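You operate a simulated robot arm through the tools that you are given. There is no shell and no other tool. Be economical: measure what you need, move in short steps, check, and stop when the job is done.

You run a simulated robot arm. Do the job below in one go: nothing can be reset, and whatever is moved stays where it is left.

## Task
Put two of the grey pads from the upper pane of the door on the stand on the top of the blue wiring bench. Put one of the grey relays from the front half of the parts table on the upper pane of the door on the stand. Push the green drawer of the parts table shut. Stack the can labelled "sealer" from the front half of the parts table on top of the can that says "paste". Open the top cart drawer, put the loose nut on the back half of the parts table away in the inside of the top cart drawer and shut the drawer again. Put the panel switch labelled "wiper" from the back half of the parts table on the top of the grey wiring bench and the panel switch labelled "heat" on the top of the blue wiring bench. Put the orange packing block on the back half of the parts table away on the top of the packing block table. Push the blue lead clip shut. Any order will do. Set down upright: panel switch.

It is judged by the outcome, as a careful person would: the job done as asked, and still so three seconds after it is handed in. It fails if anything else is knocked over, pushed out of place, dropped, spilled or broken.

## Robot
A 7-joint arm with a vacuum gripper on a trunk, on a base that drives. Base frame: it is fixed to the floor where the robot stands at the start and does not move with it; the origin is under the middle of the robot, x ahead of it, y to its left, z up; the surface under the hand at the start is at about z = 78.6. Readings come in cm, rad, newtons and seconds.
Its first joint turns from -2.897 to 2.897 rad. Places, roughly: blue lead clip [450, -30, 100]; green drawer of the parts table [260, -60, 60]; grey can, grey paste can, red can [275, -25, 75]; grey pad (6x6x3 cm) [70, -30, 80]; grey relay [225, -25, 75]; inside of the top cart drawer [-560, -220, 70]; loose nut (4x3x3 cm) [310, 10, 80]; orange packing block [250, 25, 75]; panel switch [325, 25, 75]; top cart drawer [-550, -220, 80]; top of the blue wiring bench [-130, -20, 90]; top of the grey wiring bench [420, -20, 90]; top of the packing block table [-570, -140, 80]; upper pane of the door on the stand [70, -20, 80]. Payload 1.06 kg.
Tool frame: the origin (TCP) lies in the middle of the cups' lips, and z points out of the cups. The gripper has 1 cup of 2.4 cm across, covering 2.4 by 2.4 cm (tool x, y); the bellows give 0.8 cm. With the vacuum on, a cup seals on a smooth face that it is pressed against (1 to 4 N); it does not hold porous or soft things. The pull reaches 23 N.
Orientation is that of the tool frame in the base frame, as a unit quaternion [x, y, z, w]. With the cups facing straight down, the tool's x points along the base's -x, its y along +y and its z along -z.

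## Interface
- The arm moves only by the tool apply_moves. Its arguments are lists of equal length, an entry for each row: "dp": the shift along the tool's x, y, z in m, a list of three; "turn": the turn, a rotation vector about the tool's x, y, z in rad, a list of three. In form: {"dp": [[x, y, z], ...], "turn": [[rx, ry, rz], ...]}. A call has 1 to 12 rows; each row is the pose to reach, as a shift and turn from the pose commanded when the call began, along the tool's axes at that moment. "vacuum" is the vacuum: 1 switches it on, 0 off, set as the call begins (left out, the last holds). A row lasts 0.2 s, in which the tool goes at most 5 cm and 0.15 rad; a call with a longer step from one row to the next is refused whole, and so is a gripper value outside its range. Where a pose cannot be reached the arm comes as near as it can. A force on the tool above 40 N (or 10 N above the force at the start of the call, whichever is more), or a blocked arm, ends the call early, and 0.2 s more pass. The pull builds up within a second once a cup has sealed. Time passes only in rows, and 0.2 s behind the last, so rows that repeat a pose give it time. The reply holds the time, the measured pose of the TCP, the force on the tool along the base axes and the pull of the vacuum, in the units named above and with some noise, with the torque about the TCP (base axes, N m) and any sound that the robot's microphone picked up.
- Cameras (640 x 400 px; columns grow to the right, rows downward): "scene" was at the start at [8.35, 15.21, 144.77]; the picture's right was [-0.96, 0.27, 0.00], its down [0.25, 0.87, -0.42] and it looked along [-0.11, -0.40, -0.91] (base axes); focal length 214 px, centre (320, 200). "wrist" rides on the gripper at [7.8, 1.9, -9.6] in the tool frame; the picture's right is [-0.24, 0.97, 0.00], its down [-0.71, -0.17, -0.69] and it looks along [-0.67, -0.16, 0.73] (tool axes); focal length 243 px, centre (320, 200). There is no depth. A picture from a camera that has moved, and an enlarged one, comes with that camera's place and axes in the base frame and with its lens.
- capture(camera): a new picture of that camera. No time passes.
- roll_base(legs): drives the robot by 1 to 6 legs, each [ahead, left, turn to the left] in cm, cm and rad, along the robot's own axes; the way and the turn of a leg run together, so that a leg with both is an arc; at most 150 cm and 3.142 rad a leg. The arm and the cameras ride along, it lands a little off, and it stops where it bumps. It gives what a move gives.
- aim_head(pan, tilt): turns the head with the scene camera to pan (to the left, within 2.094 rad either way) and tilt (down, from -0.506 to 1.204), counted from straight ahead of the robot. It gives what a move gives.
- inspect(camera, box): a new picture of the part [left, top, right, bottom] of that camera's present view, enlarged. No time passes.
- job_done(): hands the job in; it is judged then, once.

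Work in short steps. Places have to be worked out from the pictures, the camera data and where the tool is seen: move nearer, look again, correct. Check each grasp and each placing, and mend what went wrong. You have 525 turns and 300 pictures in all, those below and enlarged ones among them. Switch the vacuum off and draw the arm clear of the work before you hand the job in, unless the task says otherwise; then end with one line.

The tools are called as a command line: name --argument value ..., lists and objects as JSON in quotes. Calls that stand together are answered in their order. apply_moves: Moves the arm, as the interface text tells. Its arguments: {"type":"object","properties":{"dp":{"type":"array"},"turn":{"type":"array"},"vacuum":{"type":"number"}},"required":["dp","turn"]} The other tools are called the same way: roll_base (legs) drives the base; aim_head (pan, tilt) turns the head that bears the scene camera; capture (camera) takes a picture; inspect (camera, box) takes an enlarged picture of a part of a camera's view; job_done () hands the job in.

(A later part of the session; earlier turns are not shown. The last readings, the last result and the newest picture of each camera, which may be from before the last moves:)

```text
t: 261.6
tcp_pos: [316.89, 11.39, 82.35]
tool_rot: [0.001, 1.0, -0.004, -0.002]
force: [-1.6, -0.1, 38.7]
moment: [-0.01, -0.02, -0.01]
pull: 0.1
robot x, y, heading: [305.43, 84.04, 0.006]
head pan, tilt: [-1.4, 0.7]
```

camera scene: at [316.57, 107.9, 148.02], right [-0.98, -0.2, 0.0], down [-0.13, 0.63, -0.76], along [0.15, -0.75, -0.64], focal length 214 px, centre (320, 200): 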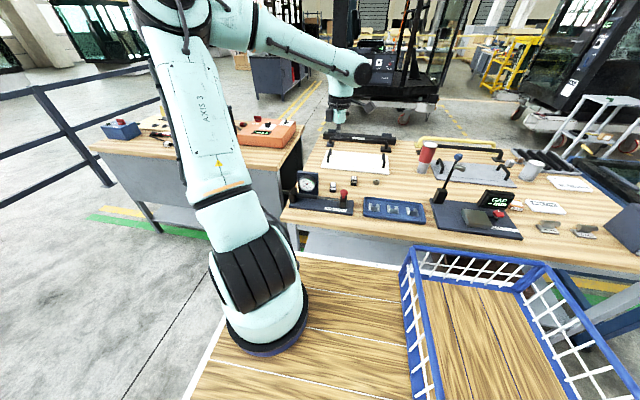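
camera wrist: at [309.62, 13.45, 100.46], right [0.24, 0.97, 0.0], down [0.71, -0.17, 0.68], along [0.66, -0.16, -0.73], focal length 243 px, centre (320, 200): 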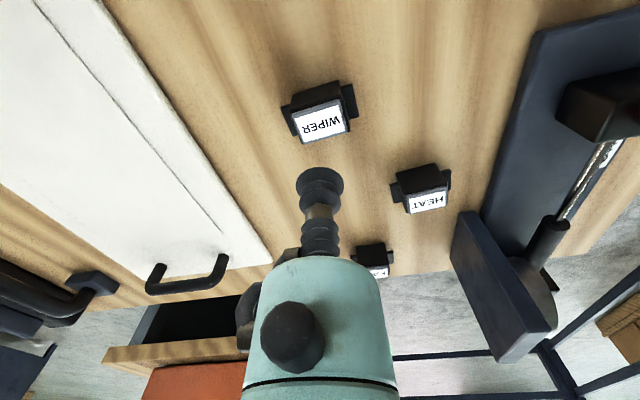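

Pressed but no seal: top is at z≈82.7, so the true centre is ≈(317.8,11.7). Lift 1 cm, shift, and try again.

apply_moves --dp '[[0, 0, -0.012], [-0.009, 0.003, -0.012], [-0.009, 0.003, -0.006], [-0.009, 0.003, -0.003], [-0.009, 0.003, -0.001], [-0.009, 0.003, -0.001]]' --turn '[[0, 0, 0], [0, 0, 0], [0, 0, 0], [0, 0, 0], [0, 0, 0], [0, 0, 0]]' --vacuum 1

```text
t: 263.0
tcp_pos: [317.89, 11.75, 82.45]
tool_rot: [0.001, 1.0, -0.003, 0.0]
force: [-2.8, 6.2, 32.6]
moment: [-0.15, -0.1, -0.01]
pull: 0.1
robot x, y, heading: [305.6, 83.75, -0.001]
head pan, tilt: [-1.4, 0.7]
```

apply_moves --dp '[[0, 0, -0.02], [0, 0, -0.05], [0, 0, -0.09]]' --turn '[[0, 0, 0], [0, 0, 0], [0, 0, 0]]' --vacuum 0

capture --camera "wrist"

inspect --camera "wrist" --box '[240, 40, 480, 190]'

inspect --camera "scene" --box '[290, 150, 386, 210]'

```text
t: 263.8
tcp_pos: [317.84, 11.63, 91.48]
tool_rot: [0.0, 1.0, 0.0, -0.001]
force: [-0.5, 0.3, 0.0]
moment: [0.0, -0.02, -0.02]
pull: 0.1
robot x, y, heading: [306.29, 83.44, -0.003]
head pan, tilt: [-1.4, 0.7]
```

```text
198 pictures are left
camera wrist: at [310.11, 13.57, 101.02], right [0.24, 0.97, 0.0], down [0.71, -0.17, 0.68], along [0.66, -0.16, -0.73], focal length 243 px, centre (320, 200)
```

wrist: 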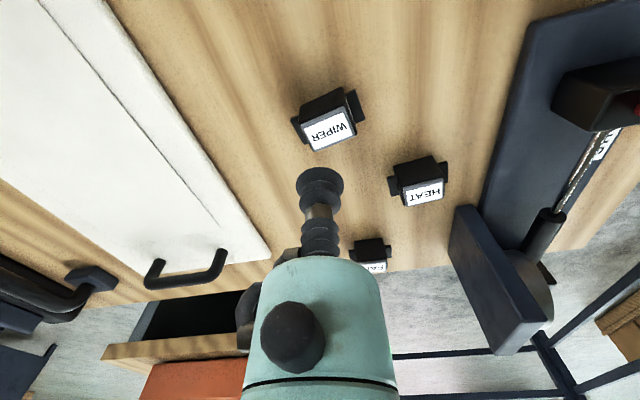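

```text
2.67 times, centred on (360, 115) of wrist
camera zoom: at [310.11, 13.57, 101.02], right [0.24, 0.97, 0.0], down [0.71, -0.17, 0.68], along [0.66, -0.16, -0.73], focal length 647 px, centre (213, 427)
```

zoom: 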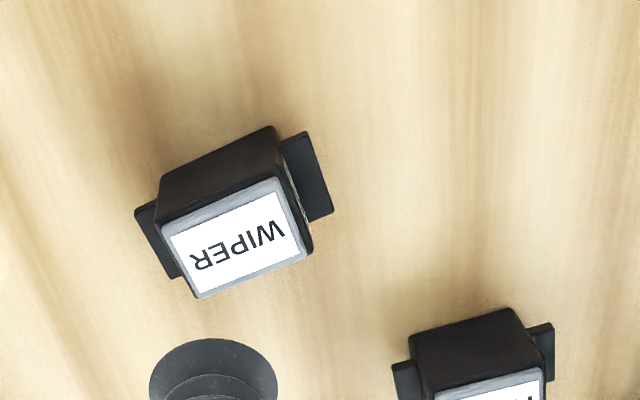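

```text
6.67 times, centred on (338, 180) of scene
camera zoom: at [317.06, 96.42, 148.02], right [-0.99, -0.17, 0.0], down [-0.11, 0.64, -0.76], along [0.13, -0.75, -0.64], focal length 1430 px, centre (200, 333)
```

zoom: 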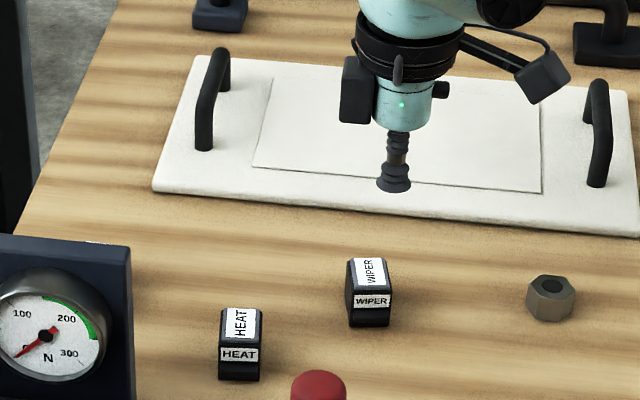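

The switch shifted slightly; its top centre now reads (319.1,12.1) for top z≈83.2, and its top is only ~3×3.7 cm. I'll hover just above and check alignment closely.

apply_moves --dp '[[-0.0125, 0.004, 0.02], [-0.0125, 0.004, 0.05], [-0.0125, 0.004, 0.065]]' --turn '[[0, 0, 0], [0, 0, 0], [0, 0, 0]]'

inspect --camera "wrist" --box '[240, 100, 400, 200]'

inspect --camera "scene" --box '[314, 160, 378, 200]'

```text
t: 264.6
tcp_pos: [319.19, 12.22, 84.77]
tool_rot: [0.0, 1.0, -0.002, -0.001]
force: [-0.2, -0.2, -0.2]
moment: [-0.03, 0.0, 0.03]
pull: 0.1
robot x, y, heading: [305.77, 83.64, -0.003]
head pan, tilt: [-1.4, 0.7]
```

```text
4.00 times, centred on (320, 150) of wrist
camera zoom: at [311.43, 14.1, 94.32], right [0.24, 0.97, 0.0], down [0.71, -0.17, 0.68], along [0.66, -0.16, -0.73], focal length 970 px, centre (320, 400)
```

zoom: 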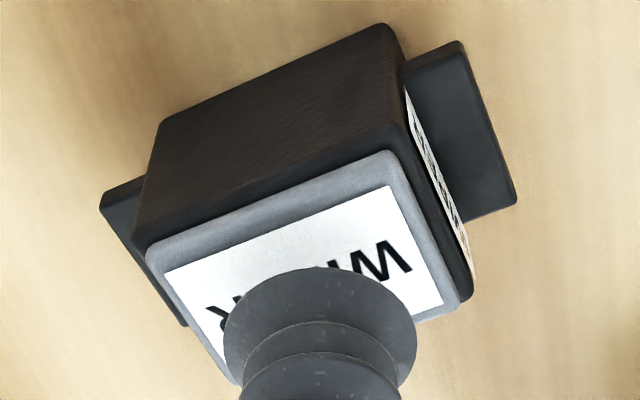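

```text
10.00 times, centred on (346, 180) of scene
camera zoom: at [317.05, 96.45, 148.02], right [-0.99, -0.17, 0.0], down [-0.11, 0.63, -0.76], along [0.13, -0.75, -0.64], focal length 2145 px, centre (60, 400)
```

zoom: 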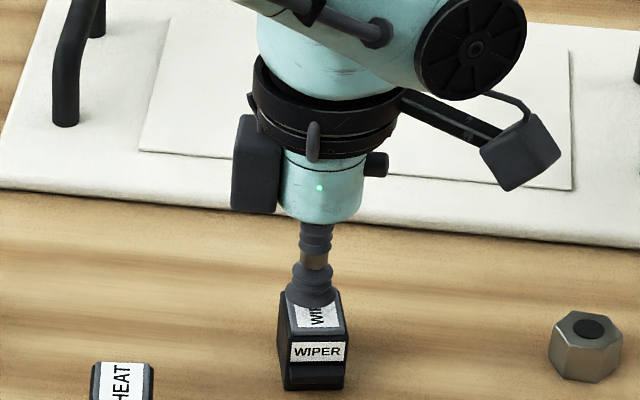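

Close to centred; shift -0.25 cm in y and press down gently.

apply_moves --dp '[[0, -0.0025, 0.005], [0, -0.0025, 0.011], [0, -0.0025, 0.015], [0, -0.0025, 0.018], [0, -0.0025, 0.02], [0, -0.0025, 0.02], [0, -0.0025, 0.02]]' --turn '[[0, 0, 0], [0, 0, 0], [0, 0, 0], [0, 0, 0], [0, 0, 0], [0, 0, 0], [0, 0, 0]]' --vacuum 1

```text
t: 266.2
tcp_pos: [319.12, 11.89, 82.83]
tool_rot: [0.0, 1.0, -0.002, -0.001]
force: [1.7, -6.3, 15.9]
moment: [0.02, 0.03, 0.0]
pull: 22.7
robot x, y, heading: [305.67, 83.65, 0.004]
head pan, tilt: [-1.4, 0.7]
```

Sealed (22.7 N). Lift to ~z 113.

apply_moves --dp '[[0, 0, -0.01], [0, 0, -0.04], [0, 0, -0.08], [0, 0, -0.13], [0, 0, -0.18], [0, 0, -0.22], [0, 0, -0.26]]' --turn '[[0, 0, 0], [0, 0, 0], [0, 0, 0], [0, 0, 0], [0, 0, 0], [0, 0, 0], [0, 0, 0]]'

capture --camera "wrist"

```text
t: 267.8
tcp_pos: [319.21, 11.99, 108.88]
tool_rot: [0.001, 1.0, -0.001, -0.001]
force: [-0.5, -0.9, -0.9]
moment: [-0.01, 0.0, -0.02]
pull: 22.8
robot x, y, heading: [305.94, 83.57, 0.002]
head pan, tilt: [-1.4, 0.7]
```

```text
193 pictures are left
camera wrist: at [311.4, 13.84, 118.4], right [0.24, 0.97, 0.0], down [0.71, -0.17, 0.68], along [0.66, -0.16, -0.73], focal length 243 px, centre (320, 200)
```

wrist: 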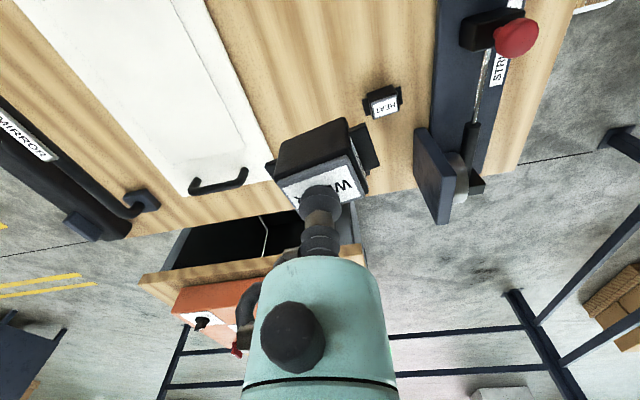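

Held. Drive ahead 72 cm to the grey bench's back side.

roll_base --legs '[[75, 0, 0]]'

capture --camera "wrist"

capture --camera "scene"

```text
t: 271.9
tcp_pos: [394.14, 11.75, 108.89]
tool_rot: [0.003, 1.0, 0.0, -0.001]
force: [-0.1, -0.4, -0.1]
moment: [0.02, 0.0, 0.02]
pull: 23.3
robot x, y, heading: [380.65, 83.7, -0.005]
head pan, tilt: [-1.4, 0.7]
```

```text
192 pictures are left
camera wrist: at [386.44, 13.56, 118.38], right [0.24, 0.97, 0.0], down [0.71, -0.17, 0.68], along [0.66, -0.17, -0.73], focal length 243 px, centre (320, 200)
```

wrist: 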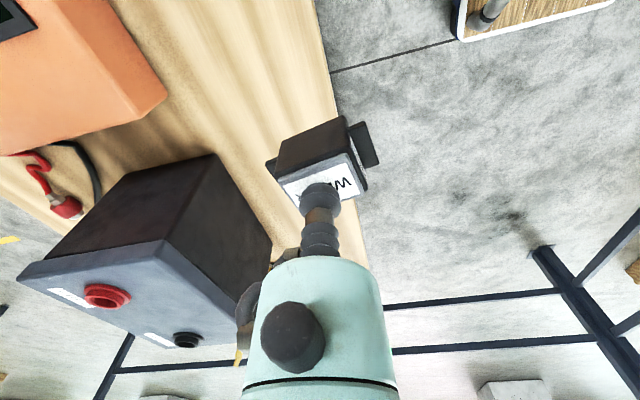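

```text
191 pictures are left
camera scene: at [392.57, 96.13, 148.02], right [-0.99, -0.16, 0.0], down [-0.11, 0.64, -0.76], along [0.13, -0.75, -0.64], focal length 214 px, centre (320, 200)
```

scene: 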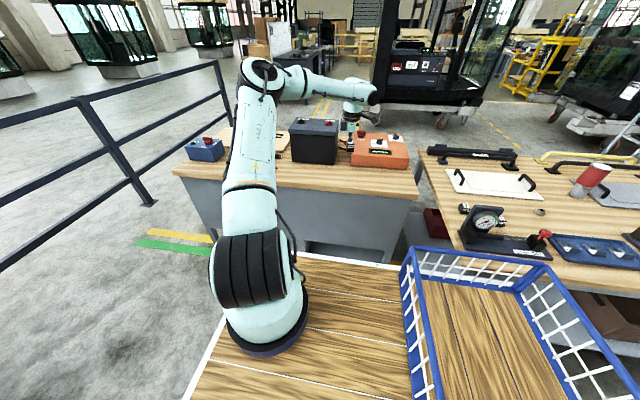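

The strip behind the battery (y -8 to 11.6, z≈86) is free. I'll set the switch at about (400,2.5).

apply_moves --dp '[[-0.025, -0.04, 0], [-0.05, -0.08, 0], [-0.059, -0.093, 0.02], [-0.059, -0.093, 0.06], [-0.059, -0.093, 0.1], [-0.059, -0.093, 0.14], [-0.059, -0.093, 0.165], [-0.059, -0.093, 0.175], [-0.059, -0.093, 0.182]]' --turn '[[0, 0, 0], [0, 0, 0], [0, 0, 0], [0, 0, 0], [0, 0, 0], [0, 0, 0], [0, 0, 0], [0, 0, 0], [0, 0, 0]]'

capture --camera "wrist"

```text
t: 273.9
tcp_pos: [400.08, 2.22, 90.48]
tool_rot: [0.004, 1.0, -0.001, -0.001]
force: [0.4, 0.4, -1.0]
moment: [0.02, -0.01, 0.01]
pull: 23.1
robot x, y, heading: [380.78, 83.54, -0.005]
head pan, tilt: [-1.4, 0.7]
```

```text
190 pictures are left
camera wrist: at [392.27, 4.17, 100.09], right [0.24, 0.97, 0.0], down [0.71, -0.17, 0.68], along [0.66, -0.17, -0.73], focal length 243 px, centre (320, 200)
```

wrist: 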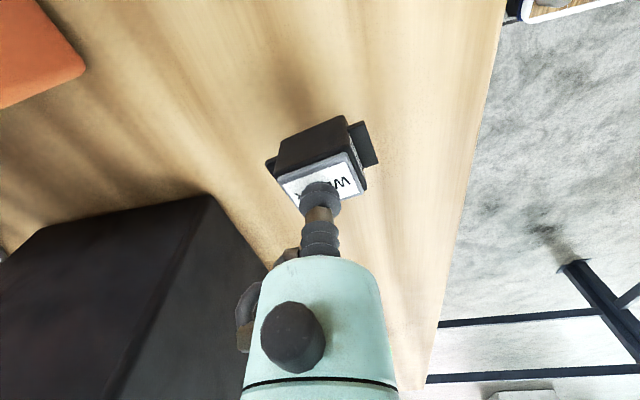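

apply_moves --dp '[[0, 0, 0.003], [0, 0, 0.006], [0, 0, 0.009], [0, 0, 0.012]]' --turn '[[0, 0, 0], [0, 0, 0], [0, 0, 0], [0, 0, 0]]'

```text
t: 274.9
tcp_pos: [400.02, 2.41, 89.31]
tool_rot: [0.004, 1.0, -0.001, -0.001]
force: [-0.1, 0.2, -0.9]
moment: [0.01, 0.01, 0.0]
pull: 23.2
robot x, y, heading: [380.98, 83.65, -0.008]
head pan, tilt: [-1.4, 0.7]
```

apply_moves --dp '[[0, 0, 0.003], [0, 0, 0.006], [0, 0, 0.009], [0, 0, 0.012]]' --turn '[[0, 0, 0], [0, 0, 0], [0, 0, 0], [0, 0, 0]]'

```text
t: 275.9
tcp_pos: [399.99, 2.26, 88.39]
tool_rot: [0.004, 1.0, -0.004, -0.001]
force: [0.1, 3.2, 34.1]
moment: [0.04, 0.02, 0.0]
pull: 23.1
robot x, y, heading: [381.23, 83.61, -0.007]
head pan, tilt: [-1.4, 0.7]
```

Contact. Release, then lift.

apply_moves --dp '[[0, 0, -0.004], [0, 0, -0.005], [0, 0, -0.005], [0, 0, -0.005], [0, 0, -0.005], [0, 0, -0.02], [0, 0, -0.06], [0, 0, -0.1], [0, 0, -0.15], [0, 0, -0.2]]' --turn '[[0, 0, 0], [0, 0, 0], [0, 0, 0], [0, 0, 0], [0, 0, 0], [0, 0, 0], [0, 0, 0], [0, 0, 0], [0, 0, 0], [0, 0, 0]]' --vacuum 0

capture --camera "wrist"

```text
t: 278.1
tcp_pos: [400.01, 2.53, 108.37]
tool_rot: [0.003, 1.0, -0.001, -0.001]
force: [0.1, -0.6, 0.8]
moment: [0.03, 0.01, 0.0]
pull: 0.0
robot x, y, heading: [381.09, 83.44, -0.006]
head pan, tilt: [-1.4, 0.7]
```

```text
189 pictures are left
camera wrist: at [392.29, 4.35, 117.96], right [0.24, 0.97, 0.0], down [0.71, -0.18, 0.68], along [0.66, -0.17, -0.73], focal length 243 px, centre (320, 200)
```

wrist: 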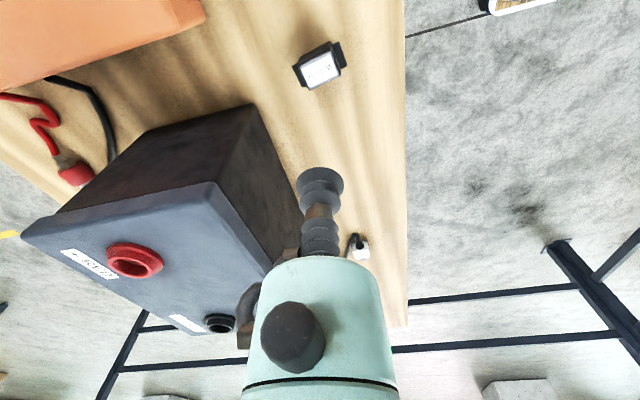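

WIPER stands upright on the grey bench. Back to the parts table for HEAT.

roll_base --legs '[[-75, 0, 0.006]]'

apply_moves --dp '[[0, 0.04, 0], [0, 0.08, 0], [0, 0.12, 0.01], [0, 0.15, 0.03], [0, 0.15, 0.07], [0, 0.15, 0.11]]' --turn '[[0, 0, 0], [0, 0, 0], [0, 0, 0], [0, 0, 0], [0, 0, 0], [0, 0, 0]]'

capture --camera "wrist"

```text
t: 282.1
tcp_pos: [325.86, 2.9, 108.35]
tool_rot: [0.002, 1.0, -0.001, -0.001]
force: [0.0, 0.4, 0.2]
moment: [0.0, 0.03, -0.03]
pull: 0.0
robot x, y, heading: [306.66, 83.93, -0.001]
head pan, tilt: [-1.4, 0.7]
```

```text
t: 283.5
tcp_pos: [326.07, 17.99, 97.39]
tool_rot: [0.002, 1.0, -0.001, -0.001]
force: [0.9, 0.1, 0.2]
moment: [-0.02, -0.02, 0.02]
pull: 0.1
robot x, y, heading: [306.32, 83.79, -0.007]
head pan, tilt: [-1.4, 0.7]
```

```text
188 pictures are left
camera wrist: at [318.33, 19.84, 106.89], right [0.24, 0.97, 0.0], down [0.71, -0.17, 0.68], along [0.66, -0.16, -0.73], focal length 243 px, centre (320, 200)
```

wrist: 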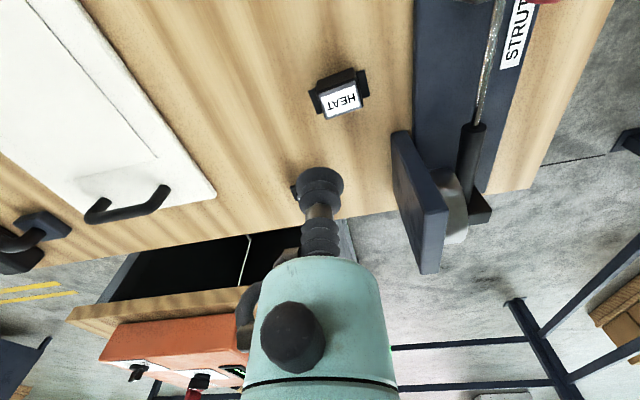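

HEAT's label centre is about (327.5,19.8). I'll hover just above it and check.

apply_moves --dp '[[-0.014, 0.018, 0.03], [-0.014, 0.018, 0.07], [-0.014, 0.018, 0.1], [-0.014, 0.018, 0.122]]' --turn '[[0, 0, 0], [0, 0, 0], [0, 0, 0], [0, 0, 0]]'

inspect --camera "wrist" --box '[240, 100, 400, 200]'

```text
t: 284.5
tcp_pos: [327.49, 19.62, 85.18]
tool_rot: [0.002, 1.0, -0.001, -0.001]
force: [0.5, -0.1, -0.2]
moment: [0.02, 0.0, -0.03]
pull: 0.1
robot x, y, heading: [306.64, 84.29, -0.004]
head pan, tilt: [-1.4, 0.7]
```

```text
4.00 times, centred on (320, 150) of wrist
camera zoom: at [319.77, 21.46, 94.71], right [0.24, 0.97, 0.0], down [0.71, -0.17, 0.68], along [0.66, -0.16, -0.73], focal length 970 px, centre (320, 400)
```

zoom: 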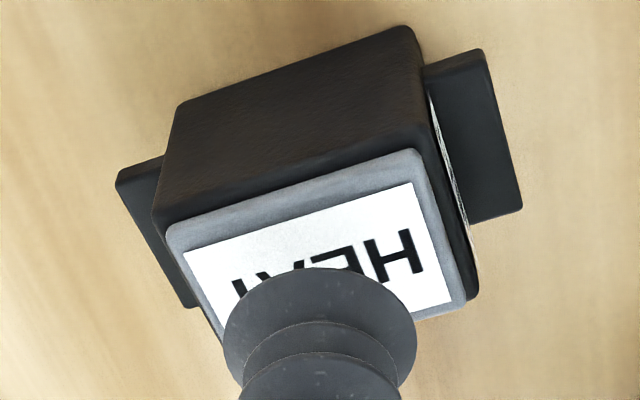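

Centred. Press down gently with vacuum.

apply_moves --dp '[[0, -0.001, 0.01], [0, -0.001, 0.016], [0, -0.001, 0.02], [0, -0.001, 0.022], [0, -0.001, 0.024], [0, -0.001, 0.024], [0, -0.001, 0.024]]' --turn '[[0, 0, 0], [0, 0, 0], [0, 0, 0], [0, 0, 0], [0, 0, 0], [0, 0, 0], [0, 0, 0]]' --vacuum 1

```text
t: 286.1
tcp_pos: [327.4, 19.51, 82.7]
tool_rot: [0.002, 1.0, -0.001, 0.0]
force: [0.7, 2.5, 12.2]
moment: [-0.03, -0.02, 0.0]
pull: 23.2
robot x, y, heading: [306.95, 83.82, -0.002]
head pan, tilt: [-1.4, 0.7]
```

Sealed. Lift, then reverse along the back lane toward the blue bench.

apply_moves --dp '[[0, 0, -0.01], [0, 0, -0.04], [0, 0, -0.08], [0, 0, -0.13], [0, 0, -0.18], [0, 0, -0.23], [0, 0, -0.28], [0, 0, -0.31]]' --turn '[[0, 0, 0], [0, 0, 0], [0, 0, 0], [0, 0, 0], [0, 0, 0], [0, 0, 0], [0, 0, 0], [0, 0, 0]]'

roll_base --legs '[[-150, 0, 0]]'

capture --camera "wrist"

```text
t: 287.9
tcp_pos: [327.29, 19.72, 113.74]
tool_rot: [0.002, 1.0, -0.001, -0.001]
force: [0.6, 0.1, -0.5]
moment: [0.02, 0.0, 0.01]
pull: 23.3
robot x, y, heading: [307.25, 83.95, 0.002]
head pan, tilt: [-1.4, 0.7]
```

```text
t: 295.4
tcp_pos: [177.6, 19.45, 113.7]
tool_rot: [-0.003, 1.0, -0.001, -0.001]
force: [0.4, -0.5, -0.7]
moment: [0.01, -0.02, -0.02]
pull: 23.4
robot x, y, heading: [156.49, 83.76, 0.011]
head pan, tilt: [-1.4, 0.7]
```

```text
186 pictures are left
camera wrist: at [169.8, 21.34, 123.34], right [0.23, 0.97, 0.0], down [0.71, -0.16, 0.68], along [0.67, -0.16, -0.73], focal length 243 px, centre (320, 200)
```

wrist: 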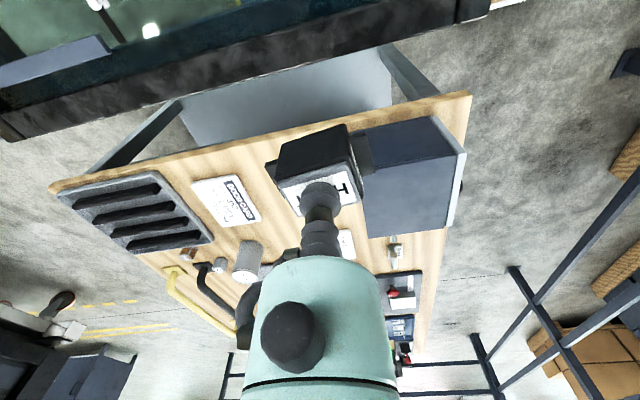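

roll_base --legs '[[-150, 0, -0.011], [-30, 0, 0]]'

```text
t: 304.5
tcp_pos: [-3.0, 19.13, 113.61]
tool_rot: [0.0, 1.0, -0.001, -0.002]
force: [-0.5, 0.1, 0.0]
moment: [0.01, 0.01, -0.02]
pull: 22.9
robot x, y, heading: [-24.03, 83.29, 0.001]
head pan, tilt: [-1.4, 0.7]
```

Now slide right to the corridor in two legs, then check.

roll_base --legs '[[-2, -100, 0], [0, -86, 0]]'

```text
t: 313.9
tcp_pos: [-1.36, -168.42, 113.82]
tool_rot: [-0.01, 1.0, 0.0, -0.001]
force: [0.4, 0.4, -0.4]
moment: [-0.05, 0.0, -0.01]
pull: 22.8
robot x, y, heading: [-23.42, -104.96, 0.019]
head pan, tilt: [-1.4, 0.7]
```

roll_base --legs '[[0, 0, -3.14], [0, 0, -0.02]]'

```text
t: 322.2
tcp_pos: [-37.81, -39.02, 113.72]
tool_rot: [0.999, -0.048, 0.001, -0.002]
force: [0.1, 0.0, -0.4]
moment: [-0.1, 0.0, 0.02]
pull: 23.2
robot x, y, heading: [-23.52, -105.03, 3.042]
head pan, tilt: [-1.4, 0.7]
```

roll_base --legs '[[0, 0, 0.1], [88, 0, 0]]'

capture --camera "wrist"

```text
t: 327.4
tcp_pos: [-132.83, -40.82, 113.72]
tool_rot: [1.0, -0.001, 0.0, -0.001]
force: [-0.1, 0.3, 0.0]
moment: [0.0, 0.02, 0.0]
pull: 22.7
robot x, y, heading: [-112.41, -104.43, 3.137]
head pan, tilt: [-1.4, 0.7]
```

```text
185 pictures are left
camera wrist: at [-125.06, -42.68, 123.34], right [-0.24, -0.97, 0.0], down [-0.71, 0.17, 0.68], along [-0.66, 0.16, -0.73], focal length 243 px, centre (320, 200)
```

wrist: 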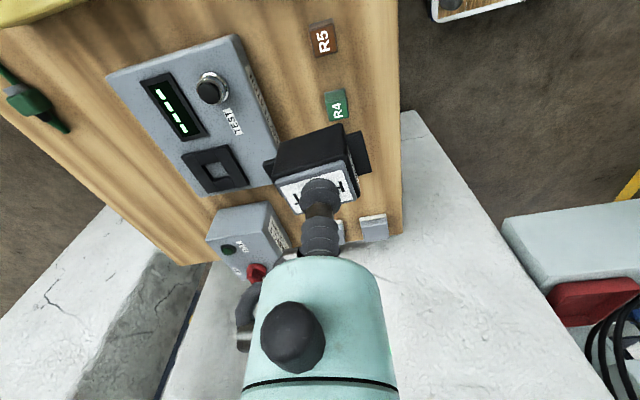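

I'll move over (-157,-42), stop high and look at free space.

apply_moves --dp '[[-0.045, 0.002, 0], [-0.09, 0.004, 0], [-0.135, 0.006, 0], [-0.18, 0.009, 0], [-0.225, 0.012, 0], [-0.242, 0.012, 0.02], [-0.242, 0.012, 0.06], [-0.242, 0.012, 0.1], [-0.242, 0.012, 0.14]]' --turn '[[0, 0, 0], [0, 0, 0], [0, 0, 0], [0, 0, 0], [0, 0, 0], [0, 0, 0], [0, 0, 0], [0, 0, 0], [0, 0, 0]]'

capture --camera "wrist"

```text
t: 329.4
tcp_pos: [-157.09, -41.98, 99.75]
tool_rot: [1.0, -0.001, 0.001, -0.002]
force: [0.2, 0.7, -0.9]
moment: [-0.03, 0.0, -0.02]
pull: 22.7
robot x, y, heading: [-112.25, -104.93, 3.138]
head pan, tilt: [-1.4, 0.7]
```

```text
184 pictures are left
camera wrist: at [-149.16, -43.89, 109.36], right [-0.24, -0.97, 0.0], down [-0.71, 0.17, 0.68], along [-0.66, 0.16, -0.73], focal length 243 px, centre (320, 200)
```

wrist: 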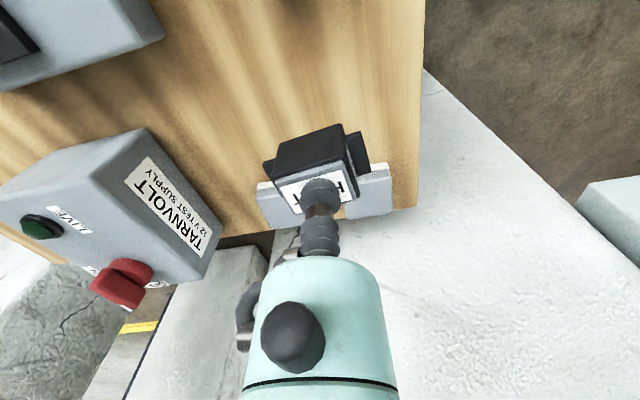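

Gap is fine (pads' edge at x≈-164.5, cube R3 at -147.5). Lower slowly.

apply_moves --dp '[[0, 0, 0.04], [0, 0, 0.075], [0, 0, 0.092], [0, 0, 0.097], [0, 0, 0.1], [0, 0, 0.103]]' --turn '[[0, 0, 0], [0, 0, 0], [0, 0, 0], [0, 0, 0], [0, 0, 0], [0, 0, 0]]'

```text
t: 330.8
tcp_pos: [-156.99, -41.79, 89.44]
tool_rot: [1.0, 0.0, 0.001, -0.001]
force: [-0.4, -0.1, -0.5]
moment: [-0.02, 0.02, 0.01]
pull: 23.4
robot x, y, heading: [-112.67, -104.98, 3.143]
head pan, tilt: [-1.4, 0.7]
```

apply_moves --dp '[[0, 0, 0.002], [0, 0, 0.004], [0, 0, 0.006], [0, 0, 0.008]]' --turn '[[0, 0, 0], [0, 0, 0], [0, 0, 0], [0, 0, 0]]'

```text
t: 331.8
tcp_pos: [-157.03, -41.86, 88.63]
tool_rot: [1.0, -0.001, 0.001, -0.002]
force: [-0.8, 0.3, 18.2]
moment: [-0.01, 0.03, -0.01]
pull: 22.5
robot x, y, heading: [-111.96, -105.03, 3.141]
head pan, tilt: [-1.4, 0.7]
```

Contact. Release and lift.

apply_moves --dp '[[0, 0, -0.003], [0, 0, -0.003], [0, 0, -0.003], [0, 0, -0.003], [0, 0, -0.004], [0, 0, -0.02], [0, 0, -0.06], [0, 0, -0.1], [0, 0, -0.15], [0, 0, -0.2], [0, 0, -0.25]]' --turn '[[0, 0, 0], [0, 0, 0], [0, 0, 0], [0, 0, 0], [0, 0, 0], [0, 0, 0], [0, 0, 0], [0, 0, 0], [0, 0, 0], [0, 0, 0], [0, 0, 0]]' --vacuum 0

capture --camera "wrist"

```text
t: 334.2
tcp_pos: [-157.12, -41.87, 113.95]
tool_rot: [1.0, 0.0, 0.002, -0.001]
force: [0.2, 1.2, 0.5]
moment: [-0.02, 0.0, -0.05]
pull: 0.0
robot x, y, heading: [-112.2, -105.24, 3.142]
head pan, tilt: [-1.4, 0.7]
```

```text
183 pictures are left
camera wrist: at [-149.29, -43.82, 123.51], right [-0.24, -0.97, 0.0], down [-0.71, 0.17, 0.68], along [-0.66, 0.16, -0.73], focal length 243 px, centre (320, 200)
```

wrist: 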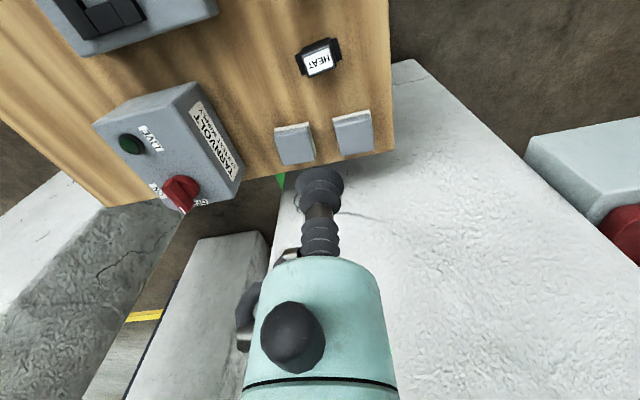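

HEAT is placed upright. Next I'll look at the cart end: first withdraw the base from the bench, then tuck the arm forward.

roll_base --legs '[[-20, 20, 0], [0, 35, 0]]'

apply_moves --dp '[[-0.01, 0.04, -0.01], [-0.025, 0.08, -0.02], [-0.04, 0.12, -0.03], [-0.06, 0.16, -0.03], [-0.08, 0.2, -0.03], [-0.1, 0.24, -0.03], [-0.12, 0.28, -0.03], [-0.14, 0.32, -0.03], [-0.16, 0.36, -0.03], [-0.18, 0.4, -0.03], [-0.2, 0.42, -0.03]]' --turn '[[0, 0, 0], [0, 0, 0], [0, 0, 0], [0, 0, 0], [0, 0, 0], [0, 0, 0], [0, 0, 0], [0, 0, 0], [0, 0, 0], [0, 0, 0], [0, 0, 0]]'

aim_head --pan 0 --tilt 0.4

capture --camera "scene"

```text
t: 338.1
tcp_pos: [-136.75, -96.65, 114.01]
tool_rot: [1.0, -0.006, 0.001, 0.0]
force: [0.8, -0.1, 0.5]
moment: [0.0, 0.01, -0.02]
pull: 0.0
robot x, y, heading: [-92.47, -159.93, 3.13]
head pan, tilt: [-1.4, 0.7]
```

```text
t: 340.5
tcp_pos: [-157.01, -138.5, 116.69]
tool_rot: [1.0, -0.005, 0.001, -0.001]
force: [0.7, -0.1, -0.2]
moment: [0.0, -0.01, 0.01]
pull: 0.1
robot x, y, heading: [-92.45, -160.1, 3.133]
head pan, tilt: [-1.4, 0.7]
```

```text
t: 342.0
tcp_pos: [-156.97, -138.55, 116.76]
tool_rot: [1.0, -0.005, 0.001, -0.002]
force: [0.5, 0.9, -0.1]
moment: [0.01, 0.01, -0.01]
pull: 0.0
robot x, y, heading: [-92.01, -159.91, 3.13]
head pan, tilt: [0.0, 0.4]
```

```text
182 pictures are left
camera scene: at [-111.84, -180.8, 150.7], right [0.01, 1.0, 0.0], down [0.39, 0.0, -0.92], along [-0.92, 0.01, -0.39], focal length 214 px, centre (320, 200)
```

scene: 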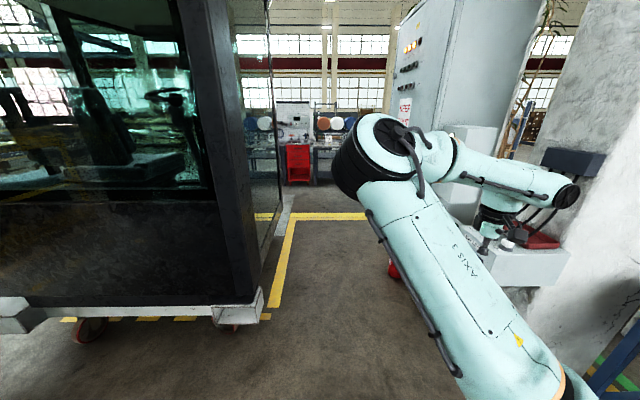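

There is a clear aisle between the cab (y<-225) and the cabinet (y>-110). I drive ahead 240 cm along y≈-160.

roll_base --legs '[[120, 0, 0.01], [120, 0, 0]]'

capture --camera "scene"

```text
t: 353.8
tcp_pos: [-399.22, -145.83, 116.72]
tool_rot: [1.0, 0.016, 0.001, 0.0]
force: [0.2, -0.2, -0.5]
moment: [-0.01, -0.03, 0.02]
pull: 0.0
robot x, y, heading: [-333.9, -164.68, -3.111]
head pan, tilt: [0.0, 0.4]
```

```text
181 pictures are left
camera scene: at [-352.42, -186.17, 150.7], right [-0.03, 1.0, 0.0], down [0.39, 0.01, -0.92], along [-0.92, -0.03, -0.39], focal length 214 px, centre (320, 200)
```

scene: 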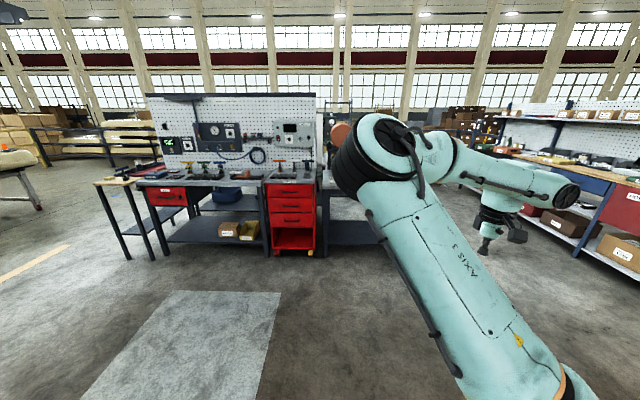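

inspect --camera "scene" --box '[130, 90, 370, 270]'

aim_head --pan 0.5 --tilt 0.4

capture --camera "scene"

```text
2.22 times, centred on (250, 180) of scene
camera zoom: at [-352.42, -186.17, 150.7], right [-0.03, 1.0, 0.0], down [0.39, 0.01, -0.92], along [-0.92, -0.03, -0.39], focal length 477 px, centre (476, 244)
```

zoom: 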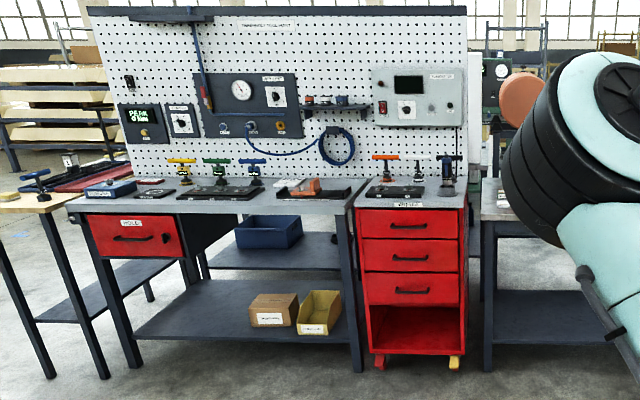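

```text
t: 354.8
tcp_pos: [-399.25, -145.6, 116.76]
tool_rot: [1.0, 0.016, 0.001, -0.001]
force: [-0.6, 0.4, -0.5]
moment: [-0.03, -0.03, 0.02]
pull: 0.0
robot x, y, heading: [-334.08, -164.72, -3.105]
head pan, tilt: [0.499, 0.4]
```

```text
179 pictures are left
camera scene: at [-351.15, -190.56, 150.7], right [-0.51, 0.86, 0.0], down [0.34, 0.2, -0.92], along [-0.8, -0.47, -0.39], focal length 214 px, centre (320, 200)
```

scene: 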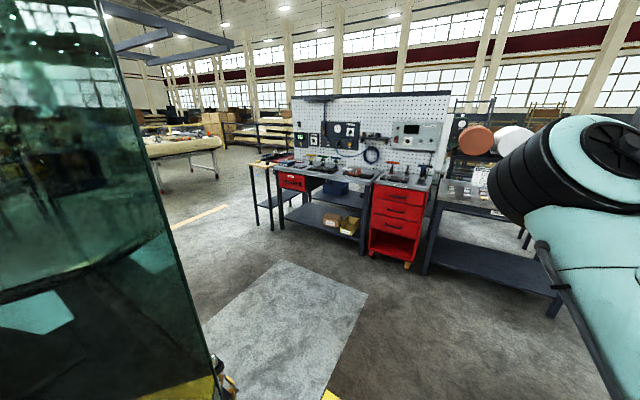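

The red cart's top drawer face is near x≈-547, y≈-221, z 72..84 with a bar handle at z≈76.5. I'll approach to about (-440,-206).

roll_base --legs '[[60, 40, -0.034], [46, 0, 0]]'

aim_head --pan 0.1 --tilt 0.6

capture --camera "scene"

capture --camera "wrist"

```text
t: 361.1
tcp_pos: [-504.56, -184.49, 116.78]
tool_rot: [1.0, 0.001, 0.001, 0.0]
force: [-0.7, -0.4, 0.2]
moment: [-0.02, 0.01, 0.0]
pull: 0.1
robot x, y, heading: [-439.49, -205.3, -3.138]
head pan, tilt: [0.499, 0.4]
```

```text
t: 361.9
tcp_pos: [-504.57, -184.34, 116.74]
tool_rot: [1.0, -0.001, 0.001, 0.0]
force: [0.4, -0.4, 0.5]
moment: [-0.01, 0.03, -0.01]
pull: 0.0
robot x, y, heading: [-439.85, -205.55, -3.143]
head pan, tilt: [0.099, 0.6]
```

```text
178 pictures are left
camera scene: at [-458.44, -227.23, 148.88], right [-0.1, 0.99, 0.0], down [0.56, 0.06, -0.83], along [-0.82, -0.08, -0.56], focal length 214 px, centre (320, 200)
```

scene: 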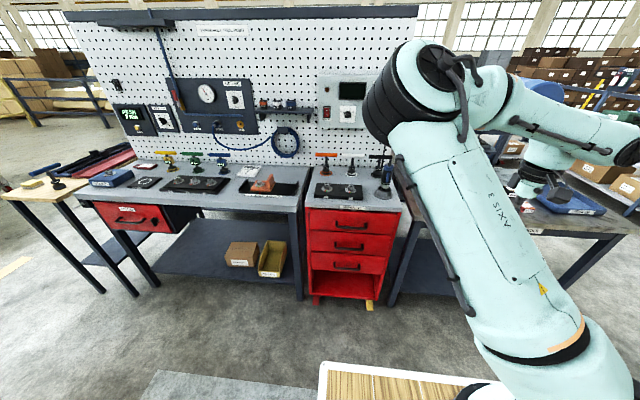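

```text
177 pictures are left
camera wrist: at [-496.68, -186.44, 126.34], right [-0.23, -0.97, 0.0], down [-0.71, 0.17, 0.68], along [-0.66, 0.16, -0.73], focal length 243 px, centre (320, 200)
```

wrist: 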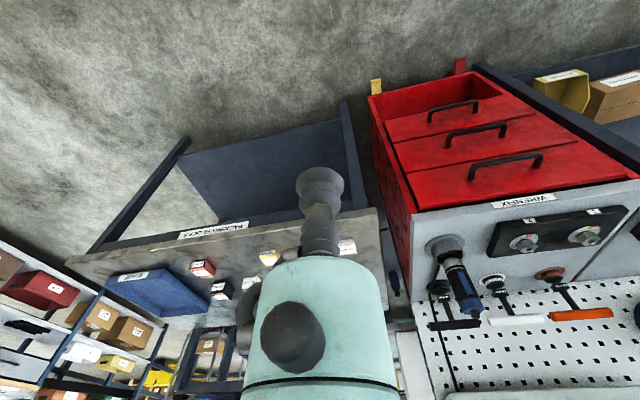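

inspect --camera "wrist" --box '[360, 60, 640, 235]'

inspect --camera "scene" --box '[280, 150, 440, 310]'

```text
2.29 times, centred on (500, 148) of wrist
camera zoom: at [-496.68, -186.44, 126.34], right [-0.23, -0.97, 0.0], down [-0.71, 0.17, 0.68], along [-0.66, 0.16, -0.73], focal length 555 px, centre (-91, 320)
```

zoom: 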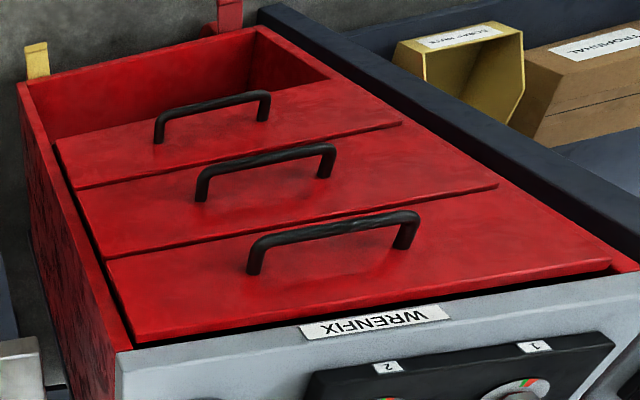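

```text
2.50 times, centred on (360, 230) of scene
camera zoom: at [-458.44, -227.23, 148.88], right [-0.1, 0.99, 0.0], down [0.56, 0.06, -0.83], along [-0.82, -0.08, -0.56], focal length 536 px, centre (220, 125)
```

zoom: 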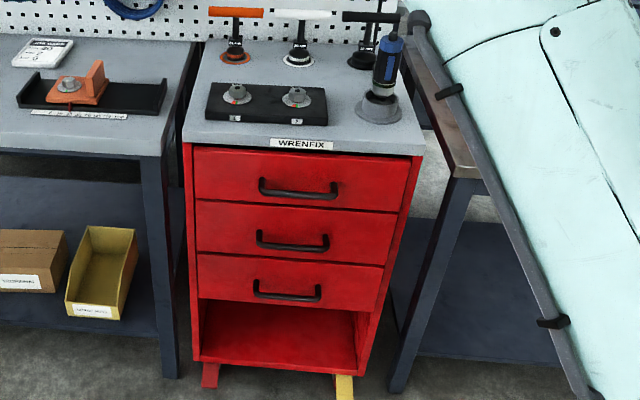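

Drawer face: z 72.6..88, x≈-541, handle bar z≈81 (y -228..-212). I'll advance 8 cm, then bring the cup round to face -x in front of the upper part of the face.

roll_base --legs '[[8, 0, 0]]'

apply_moves --dp '[[-0.008, 0.03, 0.018], [-0.016, 0.06, 0.036], [-0.024, 0.09, 0.054], [-0.032, 0.12, 0.072], [-0.04, 0.15, 0.09], [-0.048, 0.18, 0.108], [-0.056, 0.21, 0.126], [-0.062, 0.24, 0.144], [-0.068, 0.27, 0.162], [-0.074, 0.3, 0.18], [-0.08, 0.33, 0.2], [-0.084, 0.356, 0.215]]' --turn '[[0, -0.13, 0], [0, -0.26, 0], [0, -0.39, 0], [0, -0.52, 0], [0, -0.65, 0], [0, -0.78, 0], [0, -0.91, 0], [0, -1.04, 0], [0, -1.17, 0], [0, -1.3, 0], [0, -1.43, 0], [0, -1.57, 0]]'

capture --camera "scene"

capture --camera "wrist"

```text
t: 363.0
tcp_pos: [-512.6, -184.54, 116.63]
tool_rot: [1.0, 0.0, 0.001, -0.001]
force: [-0.4, -0.4, -0.1]
moment: [-0.02, -0.03, -0.02]
pull: 0.0
robot x, y, heading: [-447.92, -205.39, -3.141]
head pan, tilt: [0.099, 0.6]
```

```text
t: 365.6
tcp_pos: [-521.91, -211.03, 104.89]
tool_rot: [0.765, -0.042, -0.641, -0.046]
force: [-0.2, 0.2, -0.6]
moment: [0.01, -0.01, -0.03]
pull: 0.0
out of reach, approached as far as the arm can: row 4, 5, 6, 7, 8, 9, 10, 11, 12
robot x, y, heading: [-448.16, -205.61, -3.139]
head pan, tilt: [0.099, 0.6]
```

```text
174 pictures are left
camera scene: at [-466.59, -227.23, 148.88], right [-0.1, 0.99, 0.0], down [0.56, 0.06, -0.83], along [-0.82, -0.08, -0.56], focal length 214 px, centre (320, 200)
```

scene: 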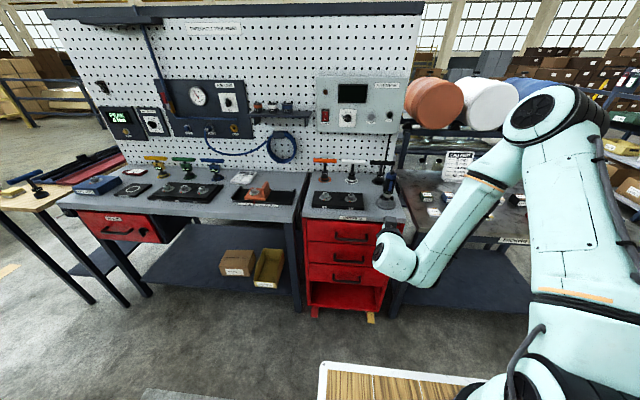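

```text
173 pictures are left
camera wrist: at [-511.41, -214.1, 98.75], right [-0.16, -0.96, 0.22], down [0.57, 0.09, 0.82], along [-0.81, 0.25, 0.53], focal length 243 px, centre (320, 200)
```

wrist: 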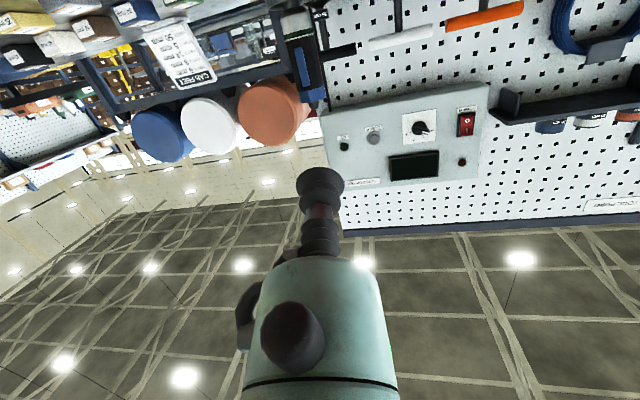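

The wrist can't face that way from here (joint limits), but the earlier sideways stance worked. I'll undo the turn and then set the robot with the cart at its right side (heading -π/2).

apply_moves --dp '[[-0.01, -0.022, -0.01], [-0.02, -0.044, -0.02], [-0.03, -0.066, -0.03], [-0.04, -0.088, -0.04], [-0.05, -0.11, -0.05], [-0.06, -0.132, -0.06], [-0.07, -0.154, -0.07], [-0.08, -0.176, -0.08], [-0.09, -0.198, -0.09], [-0.1, -0.22, -0.1], [-0.11, -0.24, -0.11], [-0.113, -0.26, -0.111]]' --turn '[[-0.008, 0.116, -0.008], [-0.017, 0.232, -0.015], [-0.025, 0.348, -0.023], [-0.033, 0.464, -0.03], [-0.042, 0.58, -0.038], [-0.05, 0.697, -0.046], [-0.058, 0.813, -0.053], [-0.067, 0.929, -0.061], [-0.075, 1.045, -0.068], [-0.083, 1.161, -0.076], [-0.092, 1.277, -0.083], [-0.1, 1.393, -0.091]]'

```text
t: 368.2
tcp_pos: [-510.32, -186.34, 118.6]
tool_rot: [1.0, 0.003, 0.002, 0.001]
force: [-0.8, 0.0, -0.1]
moment: [0.0, 0.0, -0.02]
pull: 0.1
out of reach, approached as far as the arm can: row 1, 2, 3, 4, 5, 6, 7, 8
robot x, y, heading: [-447.98, -205.29, -3.141]
head pan, tilt: [0.099, 0.6]
```

roll_base --legs '[[0, 0, 1.571], [12, 0, 0]]'

apply_moves --dp '[[0.0, -0.04, 0.01], [0.01, -0.08, 0.02], [0.03, -0.12, 0.03], [0.055, -0.155, 0.04], [0.08, -0.19, 0.05], [0.11, -0.225, 0.06], [0.14, -0.255, 0.07], [0.17, -0.285, 0.08], [0.205, -0.31, 0.08], [0.24, -0.33, 0.08], [0.28, -0.35, 0.08], [0.32, -0.36, 0.08]]' --turn '[[0.1, 0, 0], [0.2, 0, 0], [0.3, 0, 0], [0.4, 0, 0], [0.5, 0, 0], [0.6, 0, 0], [0.7, 0, 0], [0.8, 0, 0], [0.9, 0, 0], [1.0, 0, 0], [1.1, 0, 0], [1.2, 0, 0]]'

```text
t: 373.3
tcp_pos: [-466.22, -280.23, 118.51]
tool_rot: [0.702, 0.712, 0.002, 0.0]
force: [0.6, 0.1, 0.0]
moment: [0.03, 0.02, -0.03]
pull: 0.0
robot x, y, heading: [-447.79, -217.62, -1.56]
head pan, tilt: [0.099, 0.6]
```

```text
t: 376.1
tcp_pos: [-504.42, -248.6, 116.65]
tool_rot: [0.513, 0.6, -0.377, -0.484]
force: [0.7, 1.0, -0.4]
moment: [-0.02, -0.01, 0.11]
pull: 0.1
out of reach, approached as far as the arm can: row 7, 8, 9, 10, 11, 12
robot x, y, heading: [-447.6, -217.45, -1.559]
head pan, tilt: [0.099, 0.6]
stopped in row 12: the arm was blocked; the commanded pose is now the measured one
```

aim_head --pan -1.2 --tilt 0.6

capture --camera "scene"

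```text
t: 377.5
tcp_pos: [-504.47, -248.54, 116.71]
tool_rot: [0.514, 0.6, -0.376, -0.484]
force: [0.0, 0.3, -0.7]
moment: [0.04, 0.01, 0.01]
pull: 0.0
robot x, y, heading: [-447.72, -217.35, -1.557]
head pan, tilt: [-1.201, 0.6]
```

```text
172 pictures are left
camera scene: at [-434.81, -230.54, 148.88], right [-0.37, 0.93, 0.0], down [0.52, 0.21, -0.83], along [-0.77, -0.31, -0.56], focal length 214 px, centre (320, 200)
```

scene: 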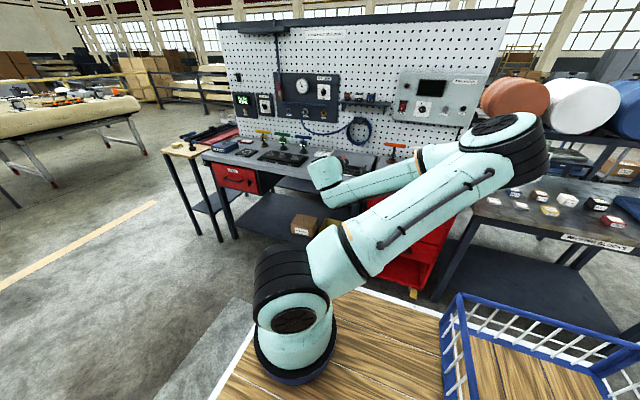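

The elbow went to an awkward side. I'll undo the turn while moving to the outer front-right pose (as used for the green drawer).

apply_moves --dp '[[-0.022, -0.003, 0.008], [-0.045, -0.007, 0.016], [-0.068, -0.01, 0.024], [-0.09, -0.013, 0.032], [-0.113, -0.017, 0.04], [-0.135, -0.02, 0.047], [-0.158, -0.024, 0.055], [-0.18, -0.027, 0.063], [-0.203, -0.03, 0.071], [-0.225, -0.034, 0.079], [-0.248, -0.037, 0.087]]' --turn '[[-0.119, -0.016, 0.011], [-0.238, -0.032, 0.021], [-0.357, -0.047, 0.032], [-0.476, -0.063, 0.043], [-0.595, -0.079, 0.054], [-0.714, -0.095, 0.064], [-0.833, -0.111, 0.075], [-0.952, -0.127, 0.086], [-1.071, -0.142, 0.097], [-1.19, -0.158, 0.107], [-1.309, -0.174, 0.118]]'

capture --camera "scene"

```text
t: 379.9
tcp_pos: [-513.63, -272.96, 113.29]
tool_rot: [0.701, 0.713, 0.001, 0.001]
force: [-0.8, 1.4, 0.2]
moment: [-0.04, 0.02, 0.0]
pull: 0.1
robot x, y, heading: [-447.46, -217.33, -1.556]
head pan, tilt: [-1.201, 0.6]
```

```text
171 pictures are left
camera scene: at [-434.79, -230.5, 148.88], right [-0.37, 0.93, 0.0], down [0.52, 0.21, -0.83], along [-0.77, -0.31, -0.56], focal length 214 px, centre (320, 200)
```

scene: 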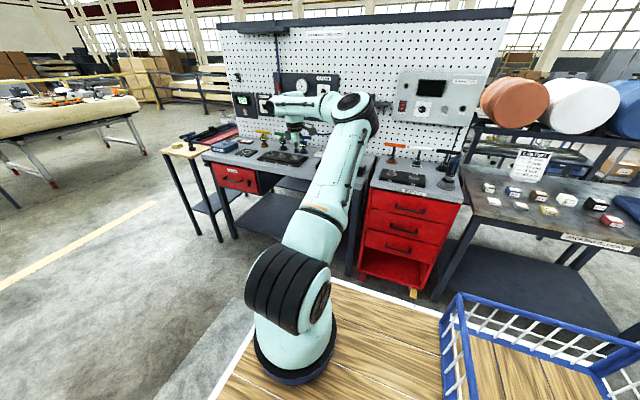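

Good configuration. Repeat the move that worked for the green drawer.

apply_moves --dp '[[0.04, 0.006, 0.016], [0.08, 0.012, 0.032], [0.12, 0.018, 0.048], [0.16, 0.024, 0.064], [0.2, 0.03, 0.08], [0.24, 0.036, 0.096], [0.28, 0.042, 0.112], [0.32, 0.048, 0.128], [0.36, 0.054, 0.144], [0.4, 0.06, 0.16]]' --turn '[[0.1, 0, 0], [0.2, 0, 0], [0.3, 0, 0], [0.4, 0, 0], [0.5, 0, 0], [0.6, 0, 0], [0.7, 0, 0], [0.8, 0, 0], [0.9, 0, 0], [1.0, 0, 0]]'

```text
t: 382.1
tcp_pos: [-509.01, -232.89, 99.84]
tool_rot: [0.618, 0.629, -0.337, -0.33]
force: [0.4, 0.2, -0.2]
moment: [0.01, 0.0, 0.0]
pull: 0.0
out of reach, approached as far as the arm can: row 10
robot x, y, heading: [-447.79, -217.25, -1.561]
head pan, tilt: [-1.201, 0.6]
```

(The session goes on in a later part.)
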